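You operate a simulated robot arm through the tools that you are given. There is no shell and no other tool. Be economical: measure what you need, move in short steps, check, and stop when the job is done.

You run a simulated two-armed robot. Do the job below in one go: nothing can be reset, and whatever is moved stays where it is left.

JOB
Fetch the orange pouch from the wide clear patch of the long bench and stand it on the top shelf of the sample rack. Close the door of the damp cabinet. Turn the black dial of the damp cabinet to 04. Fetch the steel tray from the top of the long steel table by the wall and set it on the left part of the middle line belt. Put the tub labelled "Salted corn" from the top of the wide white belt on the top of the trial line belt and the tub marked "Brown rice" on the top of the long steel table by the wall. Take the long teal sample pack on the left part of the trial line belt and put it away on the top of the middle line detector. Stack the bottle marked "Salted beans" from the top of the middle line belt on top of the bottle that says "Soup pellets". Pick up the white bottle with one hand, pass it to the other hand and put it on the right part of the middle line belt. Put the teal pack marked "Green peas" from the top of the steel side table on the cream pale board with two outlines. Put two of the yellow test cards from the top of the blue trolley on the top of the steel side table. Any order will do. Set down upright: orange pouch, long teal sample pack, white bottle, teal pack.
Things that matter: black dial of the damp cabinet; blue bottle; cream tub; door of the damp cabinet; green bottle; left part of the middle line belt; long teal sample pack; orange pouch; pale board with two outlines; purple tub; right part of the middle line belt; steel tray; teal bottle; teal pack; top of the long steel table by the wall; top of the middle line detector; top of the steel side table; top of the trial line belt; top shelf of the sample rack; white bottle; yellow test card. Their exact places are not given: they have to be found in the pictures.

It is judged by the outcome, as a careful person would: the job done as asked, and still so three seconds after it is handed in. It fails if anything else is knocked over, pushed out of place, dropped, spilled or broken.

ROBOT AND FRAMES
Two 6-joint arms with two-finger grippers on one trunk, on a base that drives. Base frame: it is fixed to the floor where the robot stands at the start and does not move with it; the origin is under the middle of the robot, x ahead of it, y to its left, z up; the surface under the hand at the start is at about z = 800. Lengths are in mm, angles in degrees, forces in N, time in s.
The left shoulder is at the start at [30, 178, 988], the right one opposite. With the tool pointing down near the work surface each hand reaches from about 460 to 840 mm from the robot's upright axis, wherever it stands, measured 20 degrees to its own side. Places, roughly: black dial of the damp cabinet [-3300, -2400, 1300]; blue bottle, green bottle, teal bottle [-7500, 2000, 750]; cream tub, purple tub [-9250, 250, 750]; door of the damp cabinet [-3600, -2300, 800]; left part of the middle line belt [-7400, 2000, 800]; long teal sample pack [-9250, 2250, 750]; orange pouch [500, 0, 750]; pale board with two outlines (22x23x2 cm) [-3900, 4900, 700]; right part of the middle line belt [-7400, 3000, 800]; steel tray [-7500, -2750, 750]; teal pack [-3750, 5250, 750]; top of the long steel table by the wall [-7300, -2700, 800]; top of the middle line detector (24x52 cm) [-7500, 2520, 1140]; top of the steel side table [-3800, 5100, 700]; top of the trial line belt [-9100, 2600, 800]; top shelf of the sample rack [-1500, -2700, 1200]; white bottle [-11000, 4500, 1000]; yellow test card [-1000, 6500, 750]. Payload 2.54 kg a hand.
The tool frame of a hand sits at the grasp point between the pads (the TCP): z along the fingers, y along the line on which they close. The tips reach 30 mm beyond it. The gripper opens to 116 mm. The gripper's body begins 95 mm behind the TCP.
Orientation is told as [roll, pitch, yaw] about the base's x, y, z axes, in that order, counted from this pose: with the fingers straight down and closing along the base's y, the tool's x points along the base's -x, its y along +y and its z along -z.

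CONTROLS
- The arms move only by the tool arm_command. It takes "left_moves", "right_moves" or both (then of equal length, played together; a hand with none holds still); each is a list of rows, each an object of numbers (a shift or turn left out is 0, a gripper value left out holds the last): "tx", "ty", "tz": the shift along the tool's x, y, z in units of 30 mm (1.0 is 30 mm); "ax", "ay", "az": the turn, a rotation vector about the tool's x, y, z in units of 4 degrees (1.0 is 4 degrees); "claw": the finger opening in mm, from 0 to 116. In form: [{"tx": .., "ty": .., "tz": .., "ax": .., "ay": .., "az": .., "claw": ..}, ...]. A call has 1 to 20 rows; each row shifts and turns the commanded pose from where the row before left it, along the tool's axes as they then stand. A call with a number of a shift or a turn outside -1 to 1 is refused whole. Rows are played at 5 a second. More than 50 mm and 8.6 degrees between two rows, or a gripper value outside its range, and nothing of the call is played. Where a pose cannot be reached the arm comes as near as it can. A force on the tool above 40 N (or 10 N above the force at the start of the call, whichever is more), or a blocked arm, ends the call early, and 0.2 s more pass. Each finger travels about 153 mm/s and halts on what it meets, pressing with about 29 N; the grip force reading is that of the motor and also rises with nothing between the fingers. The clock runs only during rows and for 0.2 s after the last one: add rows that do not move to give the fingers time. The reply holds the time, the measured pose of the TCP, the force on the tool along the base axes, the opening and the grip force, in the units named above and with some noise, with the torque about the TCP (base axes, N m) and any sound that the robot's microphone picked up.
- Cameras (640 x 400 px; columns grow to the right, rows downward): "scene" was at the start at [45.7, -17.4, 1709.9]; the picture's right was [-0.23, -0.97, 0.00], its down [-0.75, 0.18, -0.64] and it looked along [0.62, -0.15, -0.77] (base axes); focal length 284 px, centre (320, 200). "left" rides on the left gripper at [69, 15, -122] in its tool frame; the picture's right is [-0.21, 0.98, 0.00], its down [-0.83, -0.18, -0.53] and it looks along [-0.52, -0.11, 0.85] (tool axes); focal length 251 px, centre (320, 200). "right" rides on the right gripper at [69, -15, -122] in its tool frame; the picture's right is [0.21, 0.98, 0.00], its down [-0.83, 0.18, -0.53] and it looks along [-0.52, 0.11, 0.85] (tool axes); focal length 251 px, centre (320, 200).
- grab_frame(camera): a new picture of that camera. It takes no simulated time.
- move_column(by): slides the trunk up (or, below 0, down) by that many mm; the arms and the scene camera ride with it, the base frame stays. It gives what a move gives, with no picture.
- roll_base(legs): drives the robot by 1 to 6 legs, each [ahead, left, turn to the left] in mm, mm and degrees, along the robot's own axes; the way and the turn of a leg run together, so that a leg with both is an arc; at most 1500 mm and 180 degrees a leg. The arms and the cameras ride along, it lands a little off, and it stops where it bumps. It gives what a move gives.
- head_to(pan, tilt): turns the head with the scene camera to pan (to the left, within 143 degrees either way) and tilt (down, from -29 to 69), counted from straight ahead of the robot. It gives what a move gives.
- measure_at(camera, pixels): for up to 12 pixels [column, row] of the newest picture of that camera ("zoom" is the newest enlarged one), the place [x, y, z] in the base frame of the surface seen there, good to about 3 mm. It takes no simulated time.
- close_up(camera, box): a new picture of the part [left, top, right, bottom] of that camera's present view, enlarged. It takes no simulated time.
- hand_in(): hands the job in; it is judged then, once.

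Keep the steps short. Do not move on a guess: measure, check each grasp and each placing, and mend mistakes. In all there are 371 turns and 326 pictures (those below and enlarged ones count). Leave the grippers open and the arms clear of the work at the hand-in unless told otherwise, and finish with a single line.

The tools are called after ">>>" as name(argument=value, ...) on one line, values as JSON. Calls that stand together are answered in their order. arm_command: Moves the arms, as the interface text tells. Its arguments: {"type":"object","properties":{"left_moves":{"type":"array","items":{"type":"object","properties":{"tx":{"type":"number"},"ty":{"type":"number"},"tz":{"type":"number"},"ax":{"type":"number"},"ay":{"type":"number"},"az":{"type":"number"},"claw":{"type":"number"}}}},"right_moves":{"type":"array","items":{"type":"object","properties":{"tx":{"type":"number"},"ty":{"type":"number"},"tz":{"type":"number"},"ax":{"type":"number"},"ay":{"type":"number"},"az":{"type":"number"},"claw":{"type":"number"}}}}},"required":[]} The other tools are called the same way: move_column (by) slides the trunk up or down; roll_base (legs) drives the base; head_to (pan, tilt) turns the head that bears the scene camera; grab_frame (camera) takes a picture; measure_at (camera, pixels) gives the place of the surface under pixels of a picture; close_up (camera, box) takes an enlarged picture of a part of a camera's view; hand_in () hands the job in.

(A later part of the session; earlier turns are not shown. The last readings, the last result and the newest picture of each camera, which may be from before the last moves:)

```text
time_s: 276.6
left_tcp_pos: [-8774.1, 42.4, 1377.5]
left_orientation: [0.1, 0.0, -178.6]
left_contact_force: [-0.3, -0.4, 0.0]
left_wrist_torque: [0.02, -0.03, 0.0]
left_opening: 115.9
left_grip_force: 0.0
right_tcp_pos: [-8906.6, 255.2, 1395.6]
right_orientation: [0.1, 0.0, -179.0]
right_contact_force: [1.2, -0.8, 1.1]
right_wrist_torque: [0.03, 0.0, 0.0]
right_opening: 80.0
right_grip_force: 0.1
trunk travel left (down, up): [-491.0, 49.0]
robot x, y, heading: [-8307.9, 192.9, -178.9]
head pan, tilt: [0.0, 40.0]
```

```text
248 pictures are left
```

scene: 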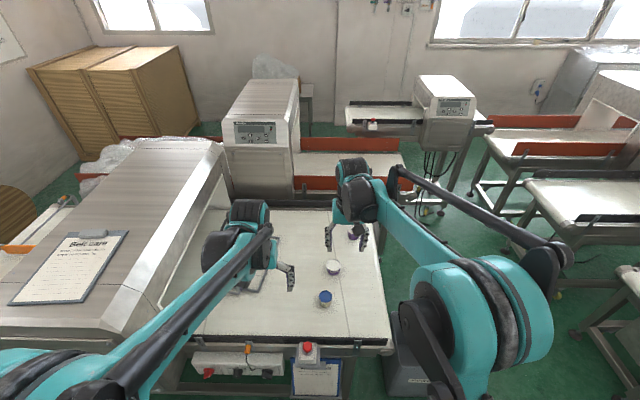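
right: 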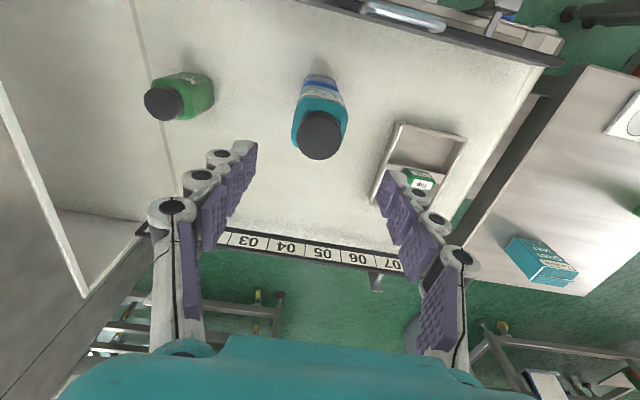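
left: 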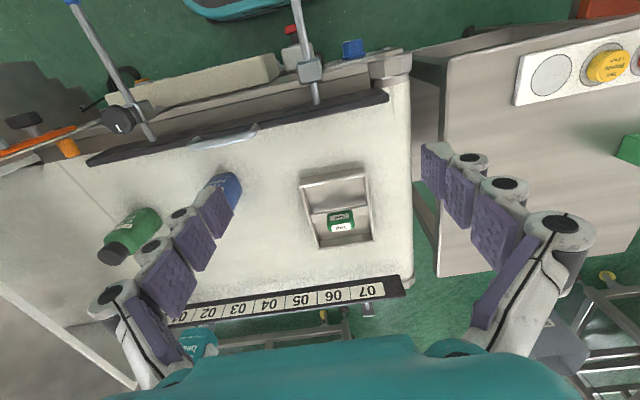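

I see three tubs near (333,266), (326,297) and (355,235). Zooming in on them.

>>> close_up(camera="scene", box=[220, 210, 400, 330])

>>> grab_frame(camera="right")

>>> measure_at(camera="scene", pixels=[[333, 264], [326, 295], [353, 236], [326, 304], [333, 274], [300, 330], [305, 240], [250, 280], [380, 340]])

```text
3.33 times, centred on (310, 270) of scene
```

zoom: 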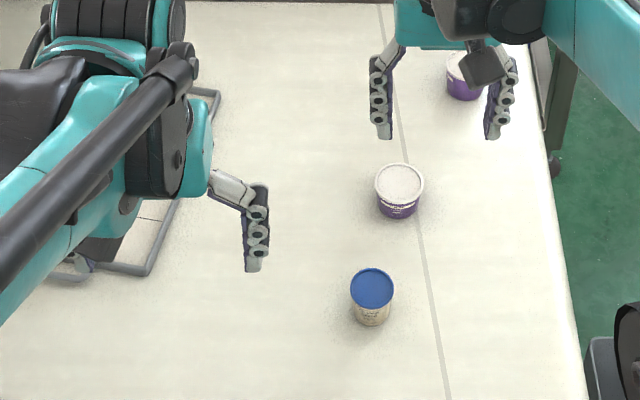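

```text
246 pictures are left
```

right: 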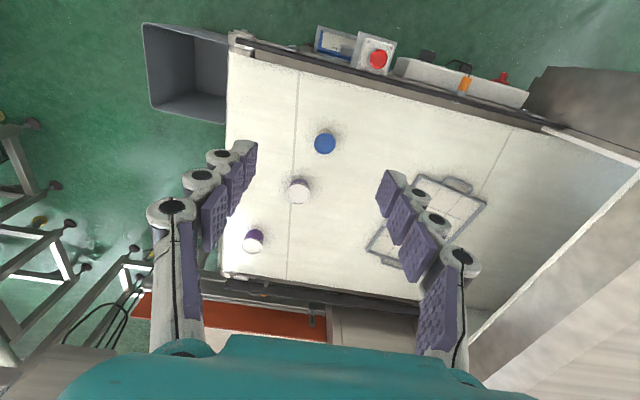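

```text
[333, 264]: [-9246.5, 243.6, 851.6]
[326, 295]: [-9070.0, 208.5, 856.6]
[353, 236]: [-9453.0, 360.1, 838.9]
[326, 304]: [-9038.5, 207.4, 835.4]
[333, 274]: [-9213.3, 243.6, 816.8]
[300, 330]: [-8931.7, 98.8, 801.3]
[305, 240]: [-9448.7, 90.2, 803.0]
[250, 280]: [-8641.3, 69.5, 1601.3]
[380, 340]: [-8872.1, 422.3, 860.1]
```

>>> close_up(camera="scene", box=[310, 225, 370, 310])

>>> close_up(camera="scene", box=[340, 220, 372, 242])

```text
4.71 times, centred on (340, 268) of scene
```

zoom: 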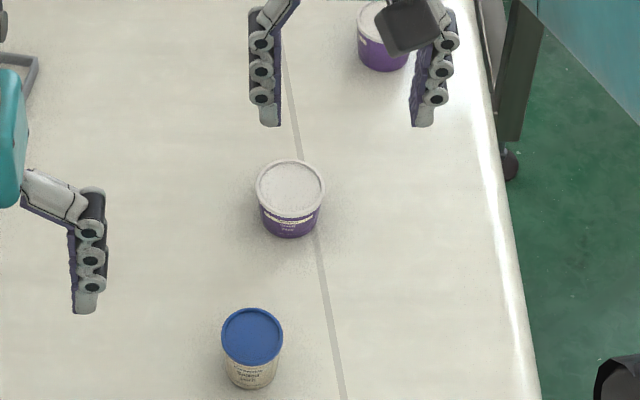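

```text
16.00 times, centred on (356, 231) of scene
```

zoom: 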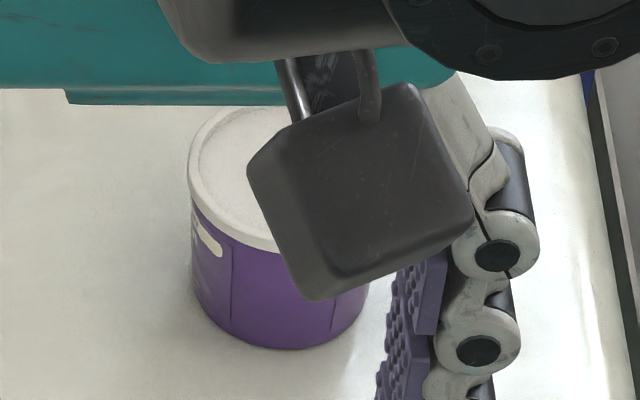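

>>> close_up(camera="scene", box=[316, 288, 336, 308])

>>> close_up(camera="scene", box=[322, 258, 344, 278])

```text
16.00 times, centred on (326, 298) of scene
```

zoom: 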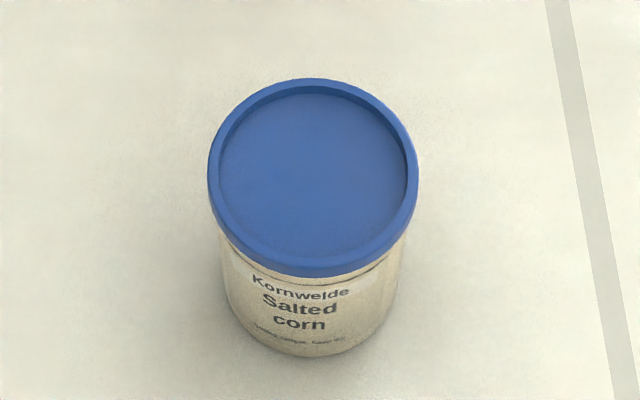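

```text
16.00 times, centred on (333, 268) of scene
```

zoom: 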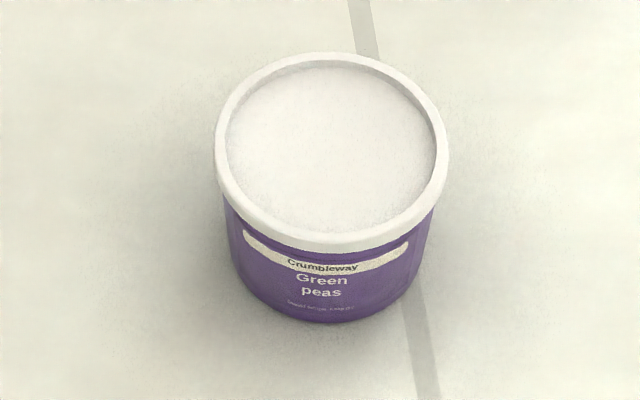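

The cream tub is "Salted corn" and the nearer purple one is "Green peas", so the farther purple tub should be "Brown rice" (to verify later). I'll take the cream tub with the right hand: move the base, then the hand above it.

>>> roll_base(legs=[[100, 70, -1.2]])

>>> move_column(by=-250)

>>> grab_frame(camera="right")

```text
time_s: 277.9
left_tcp_pos: [-8876.8, -16.8, 1378.5]
left_orientation: [0.3, -0.1, -179.9]
left_contact_force: [0.2, -1.2, 0.2]
left_wrist_torque: [-0.03, 0.01, 0.01]
left_opening: 116.2
left_grip_force: 0.0
right_tcp_pos: [-9005.3, 198.8, 1395.9]
right_orientation: [0.1, 0.0, 179.8]
right_contact_force: [-0.7, 0.3, 0.0]
right_wrist_torque: [-0.01, -0.03, 0.01]
right_opening: 80.2
right_grip_force: 0.0
trunk travel left (down, up): [-491.0, 49.0]
robot x, y, heading: [-8408.2, 122.9, 180.3]
head pan, tilt: [0.0, 40.0]
```

```text
time_s: 280.4
left_tcp_pos: [-8877.3, -19.0, 1129.3]
left_orientation: [0.0, -0.1, -179.7]
left_contact_force: [0.3, -0.1, -0.3]
left_wrist_torque: [0.02, -0.02, 0.0]
left_opening: 115.8
left_grip_force: 0.1
right_tcp_pos: [-9004.2, 196.7, 1147.3]
right_orientation: [0.2, 0.0, 179.8]
right_contact_force: [-0.2, 0.1, 0.0]
right_wrist_torque: [-0.01, 0.01, -0.01]
right_opening: 80.2
right_grip_force: 0.0
trunk travel left (down, up): [-241.0, 299.0]
robot x, y, heading: [-8406.3, 123.8, 180.1]
head pan, tilt: [0.0, 40.0]
```

```text
241 pictures are left
```

right: 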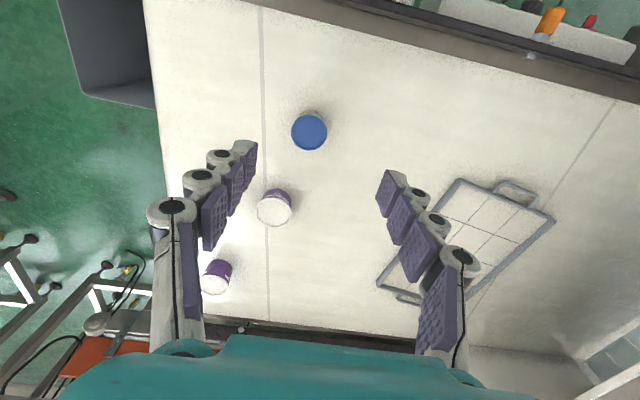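

>>> measure_at(camera="right", pixels=[[309, 132], [293, 130], [325, 134], [309, 148], [310, 117], [216, 286], [158, 100], [80, 95], [65, 5], [150, 5]])

```text
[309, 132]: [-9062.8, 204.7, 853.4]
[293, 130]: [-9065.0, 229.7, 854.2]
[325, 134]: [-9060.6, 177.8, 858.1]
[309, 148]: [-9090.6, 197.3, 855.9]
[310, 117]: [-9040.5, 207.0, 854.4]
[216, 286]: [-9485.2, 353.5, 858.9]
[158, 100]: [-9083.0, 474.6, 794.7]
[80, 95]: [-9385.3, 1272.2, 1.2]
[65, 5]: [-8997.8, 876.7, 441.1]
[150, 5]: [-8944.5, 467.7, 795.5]
```

Cream tub centre is (-9065,204), top 856. I'll descend around it and grip at z≈837.

>>> arm_command(right_moves=[{"tx": -1, "ty": -0.25, "claw": 92}, {"tx": -1}, {"tz": 1}, {"tz": 1}, {"tz": 1}, {"tz": 1}, {"tz": 1}, {"tz": 1}, {"tz": 1}, {"tz": 1}, {"tz": 1}, {"tz": 1}, {"tz": 0.33}, {}, {"claw": 30}, {"claw": 30}, {"claw": 30}, {}])

>>> grab_frame(camera="right")

```text
time_s: 284.2
left_tcp_pos: [-8877.4, -17.2, 1128.7]
left_orientation: [0.0, 0.0, -179.7]
left_contact_force: [-0.2, -0.1, 0.2]
left_wrist_torque: [-0.02, 0.06, 0.02]
left_opening: 116.0
left_grip_force: 0.1
right_tcp_pos: [-9065.7, 204.1, 836.3]
right_orientation: [0.1, 0.0, 179.8]
right_contact_force: [-2.2, -0.7, 7.2]
right_wrist_torque: [0.09, -0.03, 0.03]
right_opening: 56.1
right_grip_force: 28.7
trunk travel left (down, up): [-241.0, 299.0]
robot x, y, heading: [-8402.4, 120.7, 179.9]
head pan, tilt: [0.0, 40.0]
```

```text
240 pictures are left
```

right: 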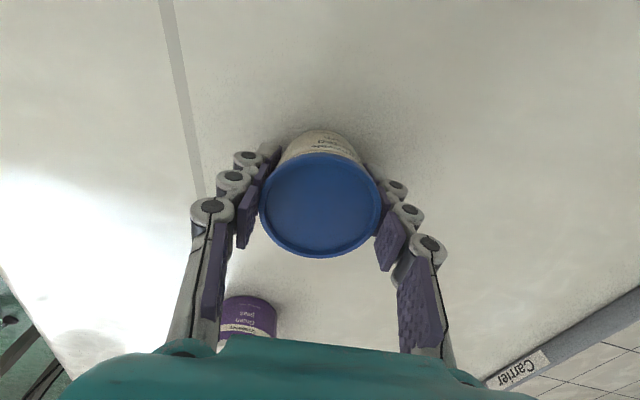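

Gripped (56 mm). Lifting, backing off and raising the trunk.

>>> arm_command(right_moves=[{"tz": -0.3}, {"tz": -0.6}, {"tz": -1}, {"tz": -1}, {"tz": -1}, {"tz": -1}, {"tz": -1}])

>>> move_column(by=180)

>>> grab_frame(camera="right")

```text
time_s: 285.8
left_tcp_pos: [-8876.4, -18.3, 1127.9]
left_orientation: [0.1, -0.1, -179.8]
left_contact_force: [-0.1, -1.0, 1.0]
left_wrist_torque: [0.01, 0.03, 0.01]
left_opening: 115.9
left_grip_force: 0.1
right_tcp_pos: [-9065.3, 204.7, 1015.2]
right_orientation: [0.1, 0.0, 179.8]
right_contact_force: [0.8, 0.8, -0.5]
right_wrist_torque: [-0.02, 0.0, -0.02]
right_opening: 55.8
right_grip_force: 28.9
trunk travel left (down, up): [-241.0, 299.0]
robot x, y, heading: [-8406.5, 124.0, 179.9]
head pan, tilt: [0.0, 40.0]
```

```text
time_s: 287.8
left_tcp_pos: [-8878.2, -16.8, 1308.1]
left_orientation: [0.1, 0.0, -179.8]
left_contact_force: [-0.3, 0.4, 0.0]
left_wrist_torque: [0.02, 0.02, 0.02]
left_opening: 116.0
left_grip_force: 0.1
right_tcp_pos: [-9065.5, 206.5, 1193.3]
right_orientation: [0.1, 0.1, 179.7]
right_contact_force: [-0.1, -0.8, -0.7]
right_wrist_torque: [-0.01, 0.01, -0.01]
right_opening: 55.9
right_grip_force: 29.0
trunk travel left (down, up): [-421.0, 119.0]
robot x, y, heading: [-8405.2, 126.3, 180.3]
head pan, tilt: [0.0, 40.0]
```

```text
239 pictures are left
```

right: 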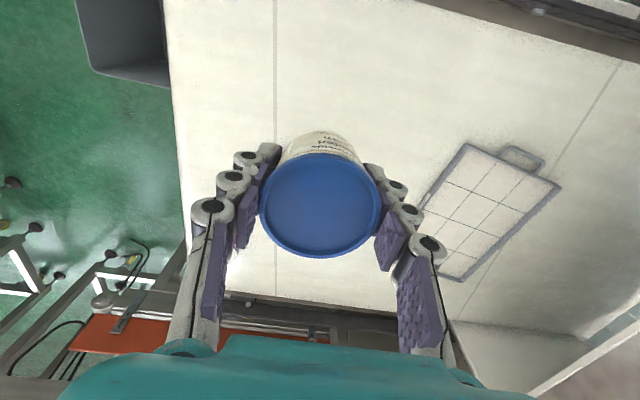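

The tub is held. I'll back off a little and drive up the aisle to the trial line.

>>> roll_base(legs=[[-100, 0, -0.2], [0, -1000, 0], [0, -900, 0]])

>>> grab_frame(camera="scene")

```text
time_s: 298.0
left_tcp_pos: [-8775.8, 1862.6, 1308.8]
left_orientation: [0.1, -0.1, -179.9]
left_contact_force: [0.0, -0.4, -1.2]
left_wrist_torque: [0.02, 0.03, -0.02]
left_opening: 115.8
left_grip_force: 0.1
right_tcp_pos: [-8963.1, 2086.1, 1191.6]
right_orientation: [0.1, 0.0, 179.7]
right_contact_force: [0.4, -0.1, -1.6]
right_wrist_torque: [0.02, 0.01, -0.02]
right_opening: 55.6
right_grip_force: 28.9
trunk travel left (down, up): [-421.0, 119.0]
robot x, y, heading: [-8305.9, 2001.2, 179.9]
head pan, tilt: [0.0, 40.0]
```

```text
238 pictures are left
```

scene: 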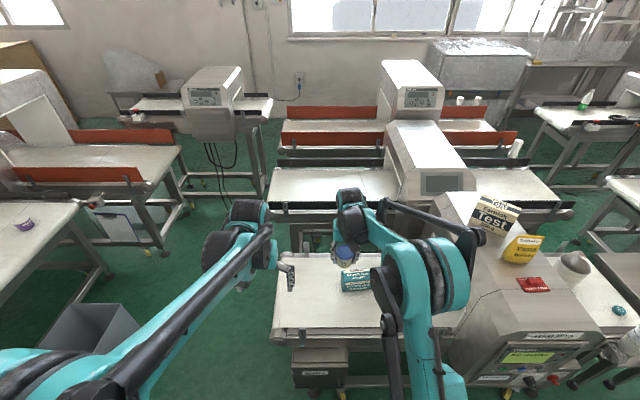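

I see the teal pack at (355,280) on the trial belt. I'll zoom in and measure.

>>> close_up(camera="scene", box=[265, 235, 405, 335])

>>> measure_at(camera="zoom", pixels=[[352, 145], [490, 145], [355, 255], [355, 220], [200, 250], [120, 150], [60, 380], [350, 340], [470, 340], [200, 120], [345, 180], [490, 230]])

```text
4.00 times, centred on (335, 285) of scene
```

zoom: 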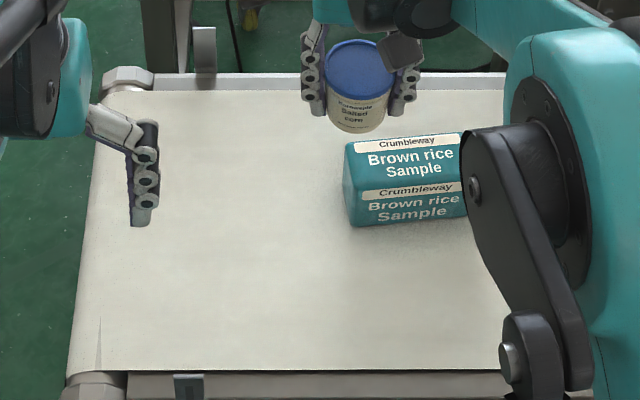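

```text
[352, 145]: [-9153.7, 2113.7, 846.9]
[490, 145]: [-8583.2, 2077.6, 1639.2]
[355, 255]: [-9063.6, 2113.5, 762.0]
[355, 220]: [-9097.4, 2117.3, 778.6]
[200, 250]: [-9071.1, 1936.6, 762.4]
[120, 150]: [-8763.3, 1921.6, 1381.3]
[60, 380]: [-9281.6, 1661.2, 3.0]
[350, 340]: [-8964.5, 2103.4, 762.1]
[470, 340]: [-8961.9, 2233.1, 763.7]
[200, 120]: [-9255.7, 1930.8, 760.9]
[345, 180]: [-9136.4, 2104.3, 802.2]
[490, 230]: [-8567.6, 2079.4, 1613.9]
```

The cream tub can go at about (-9058,1985), where the belt (z=762) is free. I'll move over and lower.

>>> arm_command(right_moves=[{"tx": -0.8, "ty": 0.85}, {"tx": -0.8, "ty": 0.85}, {"tx": -0.8, "ty": 0.85}, {"tx": -0.7, "ty": 0.8}, {}])

>>> move_column(by=-250)

>>> grab_frame(camera="right")

```text
time_s: 299.2
left_tcp_pos: [-8775.2, 1864.5, 1309.6]
left_orientation: [0.2, -0.2, -179.9]
left_contact_force: [-0.5, -0.4, 0.8]
left_wrist_torque: [-0.03, 0.05, 0.01]
left_opening: 116.1
left_grip_force: 0.1
right_tcp_pos: [-9057.5, 1984.4, 1194.2]
right_orientation: [0.2, 0.0, 179.6]
right_contact_force: [0.1, 0.1, -0.8]
right_wrist_torque: [-0.02, 0.02, -0.01]
right_opening: 55.9
right_grip_force: 29.0
trunk travel left (down, up): [-421.0, 119.0]
robot x, y, heading: [-8303.1, 2001.7, 179.9]
head pan, tilt: [0.0, 40.0]
```

```text
time_s: 301.8
left_tcp_pos: [-8774.2, 1863.1, 1058.9]
left_orientation: [0.2, -0.1, -179.9]
left_contact_force: [0.8, 0.5, -0.6]
left_wrist_torque: [-0.02, 0.03, 0.01]
left_opening: 116.3
left_grip_force: 0.2
right_tcp_pos: [-9058.0, 1984.6, 944.0]
right_orientation: [0.1, 0.0, 179.6]
right_contact_force: [0.3, 0.2, -1.0]
right_wrist_torque: [0.02, 0.05, -0.04]
right_opening: 55.5
right_grip_force: 28.6
trunk travel left (down, up): [-171.0, 369.0]
robot x, y, heading: [-8303.9, 2004.8, 179.8]
head pan, tilt: [0.0, 40.0]
```

```text
236 pictures are left
```

right: 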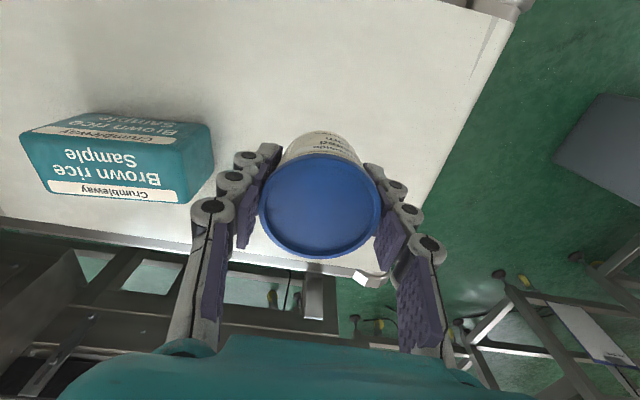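

>>> arm_command(right_moves=[{"tz": 1}, {"tz": 1}, {"tz": 1}, {"tz": 1}, {"tz": 0.8}, {"tz": 0.06}, {"tz": 0.06}, {"tz": 0.05}, {"tz": 0.05}, {}])

```text
time_s: 304.0
left_tcp_pos: [-8775.5, 1862.8, 1058.1]
left_orientation: [0.1, -0.1, -179.9]
left_contact_force: [0.3, -0.6, 0.3]
left_wrist_torque: [0.0, 0.0, 0.01]
left_opening: 115.7
left_grip_force: 0.1
right_tcp_pos: [-9057.7, 1983.6, 792.9]
right_orientation: [0.1, -0.2, 179.6]
right_contact_force: [-6.0, -0.4, 17.8]
right_wrist_torque: [0.1, -0.13, 0.12]
right_opening: 55.6
right_grip_force: 28.8
trunk travel left (down, up): [-171.0, 369.0]
robot x, y, heading: [-8306.3, 2001.0, 179.8]
head pan, tilt: [0.0, 40.0]
```

Contact. Releasing and lifting.

>>> arm_command(right_moves=[{"tz": -0.06}, {"claw": 75}, {"claw": 84}, {"claw": 84}, {"tz": -0.6}, {"tz": -1}, {"tz": -1}, {"tz": -1}, {"tz": -1}, {"tz": -1}])

>>> grab_frame(camera="right")

```text
time_s: 306.2
left_tcp_pos: [-8776.0, 1861.6, 1060.3]
left_orientation: [0.1, -0.1, -179.8]
left_contact_force: [0.4, -0.2, 0.4]
left_wrist_torque: [0.02, 0.02, 0.0]
left_opening: 116.1
left_grip_force: 0.0
right_tcp_pos: [-9057.7, 1983.8, 962.3]
right_orientation: [0.1, 0.0, 179.6]
right_contact_force: [-0.2, 0.9, 1.1]
right_wrist_torque: [0.04, -0.01, 0.0]
right_opening: 83.9
right_grip_force: 0.1
trunk travel left (down, up): [-171.0, 369.0]
robot x, y, heading: [-8304.9, 2006.2, 180.2]
head pan, tilt: [0.0, 40.0]
```

```text
235 pictures are left
```

right: 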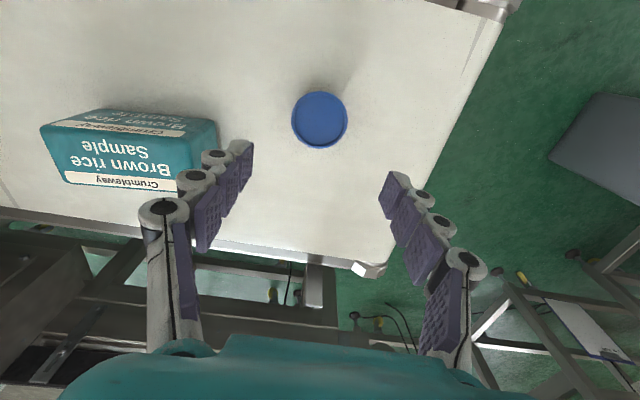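

The tub is placed. Now measuring the pack.

>>> measure_at(camera="right", pixels=[[42, 130], [66, 184], [176, 190], [215, 126], [95, 109], [190, 118], [130, 160], [50, 150], [200, 150], [120, 115]])

```text
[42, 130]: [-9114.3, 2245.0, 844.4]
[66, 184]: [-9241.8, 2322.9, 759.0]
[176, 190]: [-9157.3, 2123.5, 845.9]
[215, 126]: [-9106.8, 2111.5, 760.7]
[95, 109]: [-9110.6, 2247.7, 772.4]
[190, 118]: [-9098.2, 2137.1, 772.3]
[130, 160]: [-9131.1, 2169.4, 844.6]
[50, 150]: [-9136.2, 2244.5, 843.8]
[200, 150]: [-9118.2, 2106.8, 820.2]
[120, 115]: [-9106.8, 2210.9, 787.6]
```

The pack is 142 long (y), 55 deep (x) and 83 high, yawed ~6°, with centre (-9132,2176). It must be gripped across x. I'll move the base closer, raise the hand and turn it ~84°.

>>> roll_base(legs=[[75, -60, 0]])

>>> arm_command(right_moves=[{"tz": -1, "az": 1, "ty": -0.3}, {"tz": -1, "az": 1}, {"az": 1}, {"az": 1}, {"az": 1}, {"az": 1}, {"az": 1}, {"az": 1}, {"az": 1}, {"az": 1}, {"az": 1}, {"az": 1}, {"az": 1}, {"az": 1}, {"az": 1}, {"az": 1}, {"az": 1}, {"az": 1}, {"az": 1}, {"az": 1}])

>>> grab_frame(camera="right")

```text
time_s: 307.3
left_tcp_pos: [-8850.3, 1922.3, 1059.0]
left_orientation: [0.1, -0.1, -179.8]
left_contact_force: [-1.2, 0.3, 0.1]
left_wrist_torque: [-0.02, -0.03, 0.01]
left_opening: 116.0
left_grip_force: 0.1
right_tcp_pos: [-9134.0, 2043.5, 962.4]
right_orientation: [-0.1, 0.2, 179.5]
right_contact_force: [-0.9, 0.8, -1.2]
right_wrist_torque: [-0.04, -0.04, -0.01]
right_opening: 84.2
right_grip_force: 0.1
trunk travel left (down, up): [-171.0, 369.0]
robot x, y, heading: [-8377.9, 2060.8, 180.0]
head pan, tilt: [0.0, 40.0]
```

```text
time_s: 311.5
left_tcp_pos: [-8850.3, 1923.1, 1058.7]
left_orientation: [0.1, -0.1, -179.9]
left_contact_force: [0.0, -0.5, -0.4]
left_wrist_torque: [-0.02, -0.02, -0.01]
left_opening: 116.2
left_grip_force: 0.1
right_tcp_pos: [-9132.6, 2052.6, 1023.0]
right_orientation: [0.1, 0.1, 99.6]
right_contact_force: [0.0, 0.5, -1.0]
right_wrist_torque: [-0.02, 0.01, 0.0]
right_opening: 83.8
right_grip_force: 0.2
trunk travel left (down, up): [-171.0, 369.0]
robot x, y, heading: [-8380.0, 2064.8, 179.7]
head pan, tilt: [0.0, 40.0]
```

```text
234 pictures are left
```

right: 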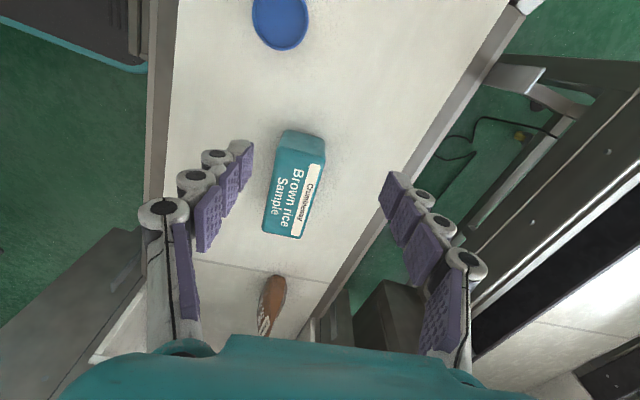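

Rotation works. I'll measure the pack's top corners from this view.

>>> measure_at(camera="right", pixels=[[281, 150], [324, 166], [264, 230], [301, 236], [290, 190], [272, 190], [312, 205]])

```text
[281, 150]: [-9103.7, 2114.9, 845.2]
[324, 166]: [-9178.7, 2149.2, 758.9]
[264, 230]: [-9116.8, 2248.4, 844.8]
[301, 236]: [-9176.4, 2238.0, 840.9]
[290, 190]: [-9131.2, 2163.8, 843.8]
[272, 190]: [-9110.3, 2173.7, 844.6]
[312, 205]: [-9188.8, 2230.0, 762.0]
```

>>> arm_command(right_moves=[{"az": 1, "claw": 95}, {"tx": -1, "ty": -0.23}, {"tx": -1}, {"tx": -1}, {"tx": -1}, {"tx": -0.18, "tz": 1}, {"tz": 1}, {"tz": 1}, {"tz": 0.8}, {}])

>>> grab_frame(camera="right")

```text
time_s: 313.7
left_tcp_pos: [-8850.6, 1923.3, 1058.3]
left_orientation: [0.1, -0.1, -179.8]
left_contact_force: [0.0, -0.4, 0.1]
left_wrist_torque: [0.0, 0.0, 0.01]
left_opening: 115.7
left_grip_force: 0.0
right_tcp_pos: [-9140.4, 2177.1, 907.2]
right_orientation: [0.1, 0.1, 95.6]
right_contact_force: [0.6, -0.5, -0.2]
right_wrist_torque: [-0.01, -0.02, 0.0]
right_opening: 95.1
right_grip_force: 0.0
trunk travel left (down, up): [-171.0, 369.0]
robot x, y, heading: [-8380.7, 2063.0, 180.0]
head pan, tilt: [0.0, 40.0]
```

```text
233 pictures are left
```

right: 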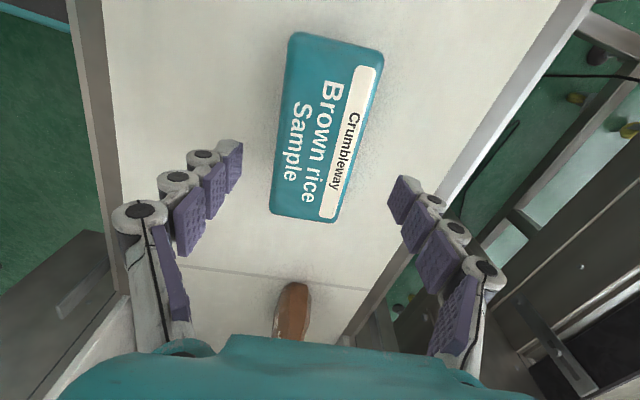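

>>> arm_command(right_moves=[{"tz": 1}, {"tz": 1}, {"tz": 1}, {"tz": 0.15}, {}, {"claw": 40}, {"claw": 40}, {"claw": 40}, {}])

>>> grab_frame(camera="right")

```text
time_s: 315.7
left_tcp_pos: [-8849.3, 1922.8, 1058.2]
left_orientation: [0.1, -0.2, -179.9]
left_contact_force: [-0.3, 0.5, -0.2]
left_wrist_torque: [-0.02, -0.01, -0.01]
left_opening: 116.0
left_grip_force: 0.1
right_tcp_pos: [-9137.3, 2178.0, 815.4]
right_orientation: [0.0, 0.0, 95.7]
right_contact_force: [-0.8, 0.0, 0.2]
right_wrist_torque: [0.06, 0.08, 0.08]
right_opening: 65.5
right_grip_force: 28.8
trunk travel left (down, up): [-171.0, 369.0]
robot x, y, heading: [-8381.9, 2063.0, 180.0]
head pan, tilt: [0.0, 40.0]
```

```text
232 pictures are left
```

right: 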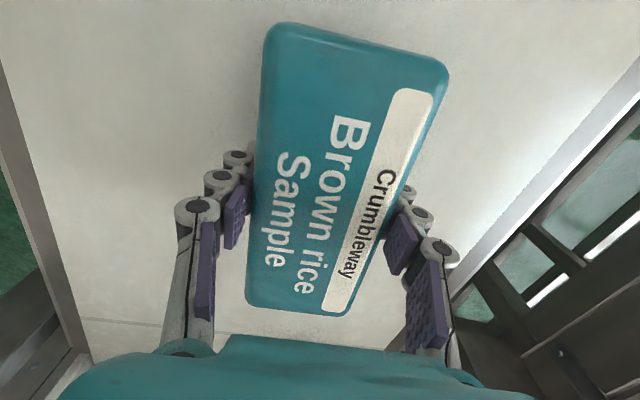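

Gripped (65.5 mm). Lifting, then raising the trunk.

>>> arm_command(right_moves=[{"tz": -0.4}, {"tz": -0.8}, {"tz": -1}, {"tz": -1}, {"tz": -1}])

>>> move_column(by=360)

>>> grab_frame(camera="right")

```text
time_s: 316.9
left_tcp_pos: [-8849.6, 1923.2, 1057.4]
left_orientation: [0.0, 0.0, -179.9]
left_contact_force: [0.0, -0.6, -0.5]
left_wrist_torque: [-0.02, 0.0, -0.02]
left_opening: 116.1
left_grip_force: 0.1
right_tcp_pos: [-9137.8, 2178.3, 940.3]
right_orientation: [0.0, 0.1, 95.6]
right_contact_force: [1.5, 0.0, -2.2]
right_wrist_torque: [-0.01, 0.03, 0.01]
right_opening: 65.6
right_grip_force: 28.5
trunk travel left (down, up): [-171.0, 369.0]
robot x, y, heading: [-8379.5, 2065.2, 179.8]
head pan, tilt: [0.0, 40.0]
```

```text
time_s: 320.4
left_tcp_pos: [-8850.5, 1923.2, 1417.6]
left_orientation: [0.2, -0.2, -179.9]
left_contact_force: [-0.3, 0.2, -0.6]
left_wrist_torque: [0.01, 0.03, 0.02]
left_opening: 115.9
left_grip_force: 0.1
right_tcp_pos: [-9138.2, 2178.5, 1299.4]
right_orientation: [0.1, 0.1, 95.7]
right_contact_force: [-0.9, 0.9, -3.0]
right_wrist_torque: [-0.01, -0.01, 0.04]
right_opening: 65.4
right_grip_force: 29.2
trunk travel left (down, up): [-531.0, 9.0]
robot x, y, heading: [-8376.1, 2061.3, 180.0]
head pan, tilt: [0.0, 40.0]
```

```text
231 pictures are left
```

right: 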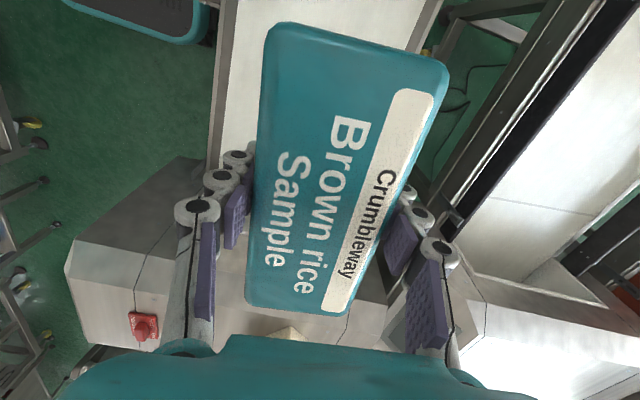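

I'll retract the arm, centre in the aisle and turn left 180° toward the middle line.

>>> arm_command(right_moves=[{"ty": -1}, {"ty": -1}, {"ty": -1}, {"ty": -1}, {"ty": -1}, {"ty": -1}, {"ty": -1}])

>>> roll_base(legs=[[-125, 0, 0], [0, 0, 90], [0, 0, 90]])

>>> head_to(pan=10, tilt=40)

>>> grab_frame(camera="scene")

```text
time_s: 322.0
left_tcp_pos: [-8848.9, 1924.3, 1419.1]
left_orientation: [0.2, -0.2, -179.8]
left_contact_force: [0.4, 0.5, -0.3]
left_wrist_torque: [0.02, 0.0, 0.01]
left_opening: 115.7
left_grip_force: 0.0
right_tcp_pos: [-8927.4, 2199.3, 1298.3]
right_orientation: [0.1, 0.1, 95.6]
right_contact_force: [0.0, 1.0, -2.0]
right_wrist_torque: [-0.03, 0.04, -0.01]
right_opening: 65.1
right_grip_force: 28.8
trunk travel left (down, up): [-531.0, 9.0]
robot x, y, heading: [-8377.7, 2059.3, 179.6]
head pan, tilt: [0.0, 40.0]
```

```text
time_s: 330.8
left_tcp_pos: [-7776.8, 2182.3, 1418.3]
left_orientation: [0.2, -0.1, -2.4]
left_contact_force: [-0.7, -0.2, -0.4]
left_wrist_torque: [-0.01, -0.01, 0.0]
left_opening: 115.9
left_grip_force: 0.1
right_tcp_pos: [-7708.5, 1901.4, 1297.7]
right_orientation: [0.1, 0.1, -86.8]
right_contact_force: [0.5, -0.4, -2.3]
right_wrist_torque: [0.02, -0.01, 0.03]
right_opening: 65.3
right_grip_force: 29.0
trunk travel left (down, up): [-531.0, 9.0]
robot x, y, heading: [-8254.2, 2067.7, -2.5]
head pan, tilt: [0.0, 40.0]
```

```text
time_s: 331.5
left_tcp_pos: [-7777.5, 2181.7, 1419.0]
left_orientation: [0.2, -0.1, -2.6]
left_contact_force: [-0.2, -0.9, -0.1]
left_wrist_torque: [0.02, -0.01, 0.03]
left_opening: 116.0
left_grip_force: 0.1
right_tcp_pos: [-7708.8, 1900.9, 1297.7]
right_orientation: [0.0, 0.0, -87.0]
right_contact_force: [0.1, 0.0, -2.3]
right_wrist_torque: [-0.02, 0.01, -0.02]
right_opening: 65.3
right_grip_force: 28.9
trunk travel left (down, up): [-531.0, 9.0]
robot x, y, heading: [-8256.5, 2061.2, -2.8]
head pan, tilt: [10.0, 40.0]
```

```text
230 pictures are left
```

scene: 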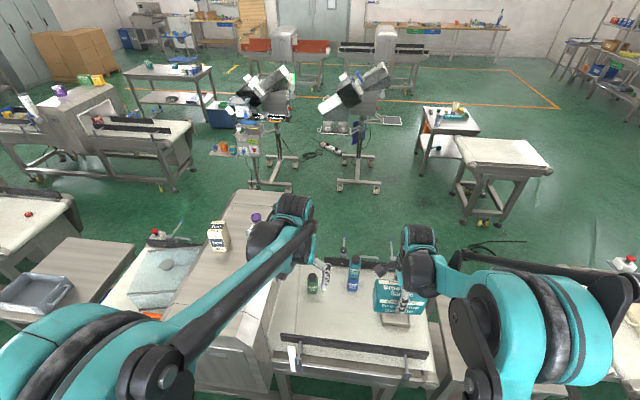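

The stack is still fine. I'll retract a bit more and shift the robot left toward the detector.

>>> arm_command(right_moves=[{"ty": -1}, {"ty": -1}])

>>> roll_base(legs=[[0, 0, 2.7], [0, 620, 0]])

>>> head_to(pan=0, tilt=48)

>>> grab_frame(camera="scene")

```text
time_s: 332.1
left_tcp_pos: [-7779.1, 2181.3, 1418.4]
left_orientation: [0.1, -0.2, -2.4]
left_contact_force: [0.4, 0.8, 0.5]
left_wrist_torque: [0.02, -0.05, 0.03]
left_opening: 116.0
left_grip_force: 0.1
right_tcp_pos: [-7771.6, 1895.8, 1297.0]
right_orientation: [0.1, 0.1, -86.9]
right_contact_force: [0.4, 0.6, -2.1]
right_wrist_torque: [-0.03, -0.03, -0.01]
right_opening: 65.3
right_grip_force: 28.8
trunk travel left (down, up): [-531.0, 9.0]
robot x, y, heading: [-8253.6, 2057.6, -2.5]
head pan, tilt: [10.0, 40.0]
```

```text
time_s: 336.0
left_tcp_pos: [-7782.6, 2820.8, 1418.2]
left_orientation: [0.2, -0.1, 0.2]
left_contact_force: [0.4, 0.0, 0.6]
left_wrist_torque: [0.05, 0.0, 0.0]
left_opening: 115.9
left_grip_force: 0.1
right_tcp_pos: [-7761.6, 2538.4, 1295.0]
right_orientation: [0.1, 0.2, -84.4]
right_contact_force: [-0.4, -1.2, -2.5]
right_wrist_torque: [-0.02, -0.01, 0.0]
right_opening: 65.3
right_grip_force: 29.0
trunk travel left (down, up): [-531.0, 9.0]
robot x, y, heading: [-8256.7, 2682.0, -0.2]
head pan, tilt: [10.0, 40.0]
```

```text
time_s: 336.8
left_tcp_pos: [-7783.1, 2823.4, 1419.0]
left_orientation: [0.0, -0.1, 0.1]
left_contact_force: [0.3, -0.3, -0.2]
left_wrist_torque: [-0.03, -0.01, 0.05]
left_opening: 115.9
left_grip_force: 0.0
right_tcp_pos: [-7762.2, 2539.4, 1295.8]
right_orientation: [0.0, 0.1, -84.2]
right_contact_force: [-0.1, 0.4, -2.8]
right_wrist_torque: [0.0, 0.02, 0.01]
right_opening: 65.3
right_grip_force: 28.9
trunk travel left (down, up): [-531.0, 9.0]
robot x, y, heading: [-8251.9, 2680.6, -0.0]
head pan, tilt: [0.0, 48.0]
```

```text
229 pictures are left
```

scene: 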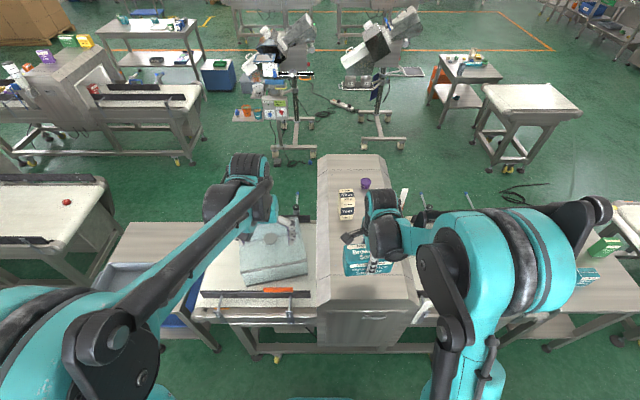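

The detector top runs from (330,160) to (400,310). I'll measure the free area on the near side.

>>> measure_at(camera="scene", pixels=[[330, 300], [395, 300], [340, 270], [335, 225], [346, 220], [335, 180], [366, 188], [382, 170], [335, 292], [395, 290], [320, 300], [365, 225]])

>>> close_up(camera="scene", box=[290, 140, 450, 330])

>>> grab_frame(camera="left")

```text
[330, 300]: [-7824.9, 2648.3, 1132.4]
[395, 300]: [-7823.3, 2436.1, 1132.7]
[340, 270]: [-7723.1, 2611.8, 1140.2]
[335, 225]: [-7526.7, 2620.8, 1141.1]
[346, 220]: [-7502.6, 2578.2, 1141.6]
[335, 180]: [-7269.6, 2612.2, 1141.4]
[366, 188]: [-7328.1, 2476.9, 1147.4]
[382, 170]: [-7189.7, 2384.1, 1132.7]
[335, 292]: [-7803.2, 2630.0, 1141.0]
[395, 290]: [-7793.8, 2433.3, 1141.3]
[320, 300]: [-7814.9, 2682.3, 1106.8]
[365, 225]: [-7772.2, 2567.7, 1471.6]
```

```text
2.11 times, centred on (370, 235) of scene
```

zoom: 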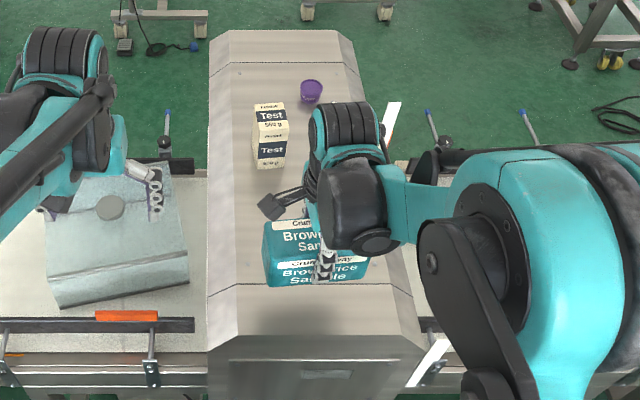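

```text
227 pictures are left
```

left: 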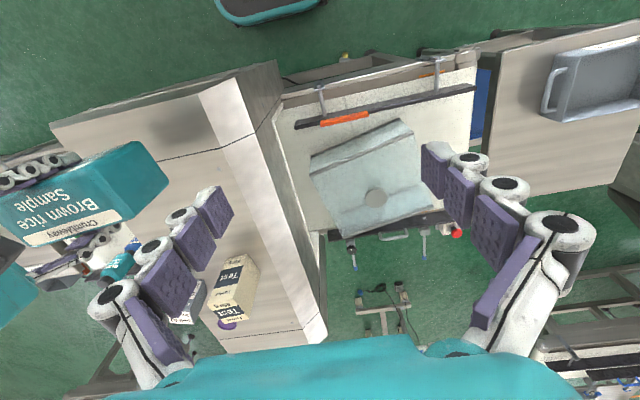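

The top is z=1141 and free at about (-7640,2520). I'll align, move above it and descend.

>>> arm_command(right_moves=[{"az": 0.75}, {"az": 0.7}, {"ty": 1, "tx": -0.15}, {"ty": 1, "tx": -0.15}, {"ty": 1, "tx": -0.15}, {"ty": 1, "tx": -0.15}, {"tz": 0.8}, {"tz": 0.8}, {"tz": 0.8}, {"tz": 0.8}, {}])

>>> grab_frame(camera="scene")

```text
time_s: 339.1
left_tcp_pos: [-7784.5, 2823.1, 1417.6]
left_orientation: [0.2, -0.1, 0.2]
left_contact_force: [-0.2, -0.5, 0.1]
left_wrist_torque: [0.0, -0.01, -0.01]
left_opening: 115.9
left_grip_force: 0.1
right_tcp_pos: [-7641.8, 2519.8, 1202.0]
right_orientation: [0.1, 0.0, -90.1]
right_contact_force: [-0.4, 0.0, -2.3]
right_wrist_torque: [-0.01, 0.01, 0.01]
right_opening: 65.4
right_grip_force: 28.5
trunk travel left (down, up): [-531.0, 9.0]
robot x, y, heading: [-8254.8, 2682.2, 0.1]
head pan, tilt: [0.0, 48.0]
```

```text
226 pictures are left
```

scene: 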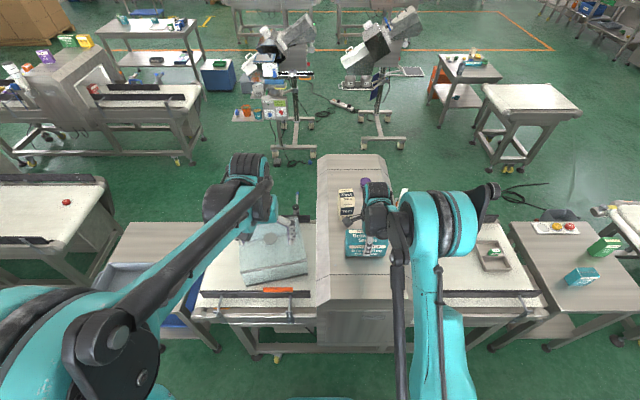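

>>> arm_command(right_moves=[{"tz": 0.12}, {"tz": 0.08}, {"tz": 0.05}, {"tz": 0.05}, {}])

```text
time_s: 340.4
left_tcp_pos: [-7783.7, 2822.9, 1418.5]
left_orientation: [0.1, -0.1, 0.2]
left_contact_force: [-1.2, -0.4, -0.2]
left_wrist_torque: [-0.01, 0.01, -0.03]
left_opening: 116.0
left_grip_force: 0.1
right_tcp_pos: [-7641.8, 2519.7, 1192.2]
right_orientation: [0.0, 0.0, -90.2]
right_contact_force: [8.1, -1.8, 21.9]
right_wrist_torque: [-0.04, -0.28, -0.03]
right_opening: 65.8
right_grip_force: 28.9
trunk travel left (down, up): [-531.0, 9.0]
robot x, y, heading: [-8250.1, 2680.1, 0.1]
head pan, tilt: [0.0, 48.0]
```

Contact. Release, lift and check.

>>> arm_command(right_moves=[{"tz": -0.05}, {"claw": 80}, {"claw": 90}, {"claw": 90}, {"tz": -0.6}, {"tz": -1}, {"tz": -1}, {"tz": -1}, {"tz": -1}])

>>> grab_frame(camera="right")

```text
time_s: 342.4
left_tcp_pos: [-7784.6, 2823.2, 1418.4]
left_orientation: [0.1, -0.2, 0.3]
left_contact_force: [0.2, 0.3, 0.2]
left_wrist_torque: [0.03, 0.01, -0.01]
left_opening: 116.1
left_grip_force: 0.0
right_tcp_pos: [-7644.3, 2519.2, 1331.7]
right_orientation: [0.0, 0.0, -90.1]
right_contact_force: [0.6, 0.5, -0.8]
right_wrist_torque: [0.0, -0.01, 0.01]
right_opening: 90.2
right_grip_force: 0.1
trunk travel left (down, up): [-531.0, 9.0]
robot x, y, heading: [-8253.8, 2682.9, -0.2]
head pan, tilt: [0.0, 48.0]
```

```text
225 pictures are left
```

right: 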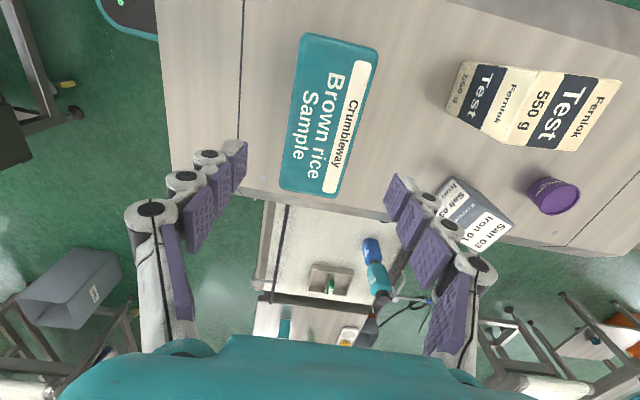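

The pack is placed. I'll retract, turn the hand back to its normal yaw, and look toward the white bottle's region.

>>> arm_command(right_moves=[{"ty": -1, "tz": -0.5}, {"ty": -1}, {"ty": -1}, {"az": -1}, {"az": -1}, {"az": -1}, {"az": -1}, {"az": -1}, {"az": -1}, {"az": -1}, {"az": -1}, {"az": -1}, {"az": -1}, {"az": -1}, {"az": -1}, {"az": -1}, {"az": -1}, {"az": -1}, {"az": -1}, {"az": -1}])

>>> arm_command(right_moves=[{"az": -1}, {"az": -1}, {"az": -1}, {"az": -1}, {"az": -1}, {"az": -0.5}])

>>> head_to(pan=135, tilt=22)

>>> grab_frame(camera="scene")

>>> head_to(pan=90, tilt=30)

>>> grab_frame(camera="scene")

```text
time_s: 346.6
left_tcp_pos: [-7784.3, 2822.6, 1417.8]
left_orientation: [0.1, -0.2, 0.1]
left_contact_force: [-0.7, 0.8, -0.5]
left_wrist_torque: [0.0, 0.0, -0.01]
left_opening: 116.1
left_grip_force: 0.0
right_tcp_pos: [-7731.6, 2519.7, 1346.0]
right_orientation: [0.2, 0.0, -21.9]
right_contact_force: [0.1, -0.2, -0.2]
right_wrist_torque: [0.02, -0.01, 0.0]
right_opening: 89.9
right_grip_force: 0.0
trunk travel left (down, up): [-531.0, 9.0]
robot x, y, heading: [-8254.4, 2682.4, 0.1]
head pan, tilt: [0.0, 48.0]
```

```text
time_s: 347.9
left_tcp_pos: [-7782.9, 2822.5, 1417.9]
left_orientation: [0.1, -0.1, 0.2]
left_contact_force: [-0.4, -0.3, 0.0]
left_wrist_torque: [0.0, 0.01, -0.01]
left_opening: 115.9
left_grip_force: 0.0
right_tcp_pos: [-7732.1, 2521.2, 1346.2]
right_orientation: [0.0, 0.0, 0.0]
right_contact_force: [-0.2, -0.4, 0.7]
right_wrist_torque: [0.03, 0.01, -0.01]
right_opening: 90.0
right_grip_force: 0.1
trunk travel left (down, up): [-531.0, 9.0]
robot x, y, heading: [-8251.2, 2682.5, 0.2]
head pan, tilt: [0.0, 48.0]
```

```text
time_s: 350.1
left_tcp_pos: [-7784.9, 2822.9, 1418.6]
left_orientation: [0.1, -0.1, 0.2]
left_contact_force: [0.5, 0.5, 0.2]
left_wrist_torque: [0.0, 0.01, 0.0]
left_opening: 116.2
left_grip_force: 0.0
right_tcp_pos: [-7733.1, 2519.9, 1346.5]
right_orientation: [0.1, -0.1, -0.1]
right_contact_force: [-0.3, -0.5, 0.8]
right_wrist_torque: [0.02, -0.01, 0.01]
right_opening: 90.0
right_grip_force: 0.1
trunk travel left (down, up): [-531.0, 9.0]
robot x, y, heading: [-8252.4, 2680.1, -0.1]
head pan, tilt: [135.0, 22.0]
```

```text
224 pictures are left
```

scene: 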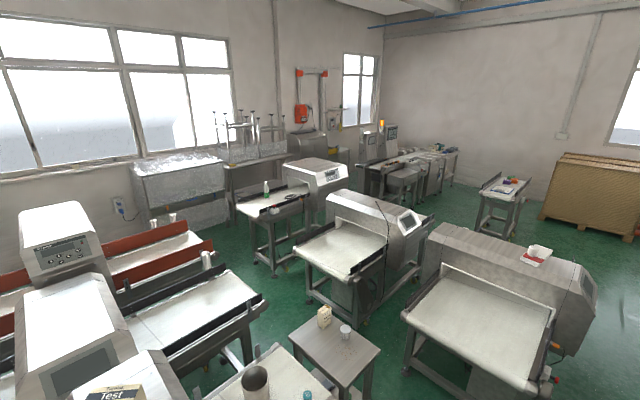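

```text
time_s: 351.2
left_tcp_pos: [-7783.2, 2822.1, 1419.0]
left_orientation: [0.1, -0.2, 0.2]
left_contact_force: [-0.3, 1.2, 0.4]
left_wrist_torque: [-0.01, -0.01, 0.01]
left_opening: 115.8
left_grip_force: 0.2
right_tcp_pos: [-7732.6, 2519.5, 1346.4]
right_orientation: [0.2, 0.0, -0.2]
right_contact_force: [0.4, 0.3, 1.0]
right_wrist_torque: [0.0, -0.02, -0.01]
right_opening: 90.2
right_grip_force: 0.1
trunk travel left (down, up): [-531.0, 9.0]
robot x, y, heading: [-8250.9, 2677.4, 0.2]
head pan, tilt: [90.0, 30.0]
```

```text
223 pictures are left
```

scene: 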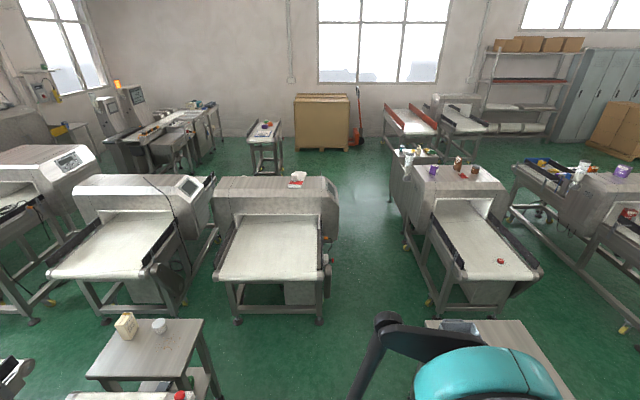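

A white bottle with a green cap appeared at (267,188) in the first of those views. I'll look back there and measure.

>>> head_to(pan=135, tilt=22)

>>> close_up(camera="scene", box=[200, 150, 440, 320])

>>> grab_frame(camera="scene")

>>> measure_at(camera="scene", pixels=[[267, 190], [250, 215], [260, 262], [295, 265], [318, 300], [330, 265], [275, 290], [263, 330], [290, 345], [240, 205], [300, 185], [400, 330]])

```text
time_s: 352.4
left_tcp_pos: [-7783.0, 2823.1, 1418.5]
left_orientation: [0.0, 0.0, 0.2]
left_contact_force: [0.4, 0.4, 0.0]
left_wrist_torque: [-0.02, -0.02, -0.01]
left_opening: 115.7
left_grip_force: 0.0
right_tcp_pos: [-7731.8, 2519.7, 1346.6]
right_orientation: [0.1, 0.0, -0.2]
right_contact_force: [0.2, -0.9, 1.0]
right_wrist_torque: [0.03, 0.02, -0.02]
right_opening: 89.9
right_grip_force: 0.1
trunk travel left (down, up): [-531.0, 9.0]
robot x, y, heading: [-8252.3, 2682.3, -0.3]
head pan, tilt: [135.0, 22.0]
```

```text
2.35 times, centred on (320, 235) of scene
```

zoom: 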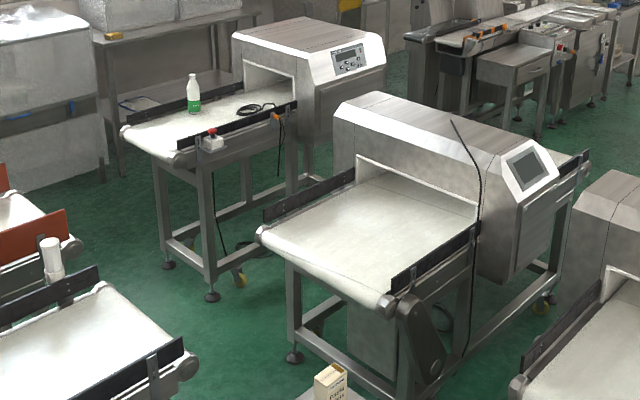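

```text
221 pictures are left
```

scene: 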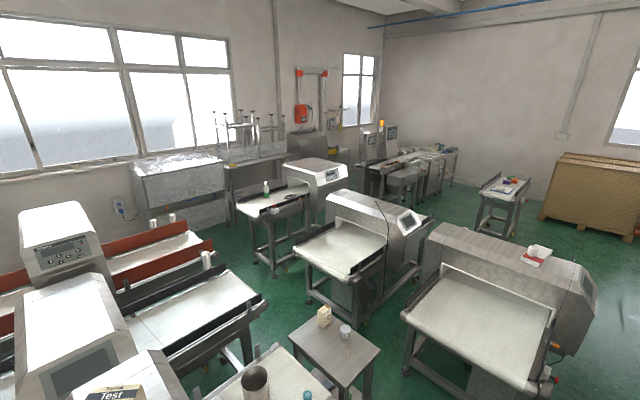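

```text
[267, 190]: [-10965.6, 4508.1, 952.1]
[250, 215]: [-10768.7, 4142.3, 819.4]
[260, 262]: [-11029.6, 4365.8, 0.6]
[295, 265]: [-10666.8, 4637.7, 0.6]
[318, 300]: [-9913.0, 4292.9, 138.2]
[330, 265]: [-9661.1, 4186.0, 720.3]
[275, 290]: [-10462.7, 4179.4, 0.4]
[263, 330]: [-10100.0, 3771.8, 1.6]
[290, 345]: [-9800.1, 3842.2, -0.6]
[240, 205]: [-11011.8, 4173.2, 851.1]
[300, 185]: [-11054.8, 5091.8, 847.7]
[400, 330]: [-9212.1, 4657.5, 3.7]
```

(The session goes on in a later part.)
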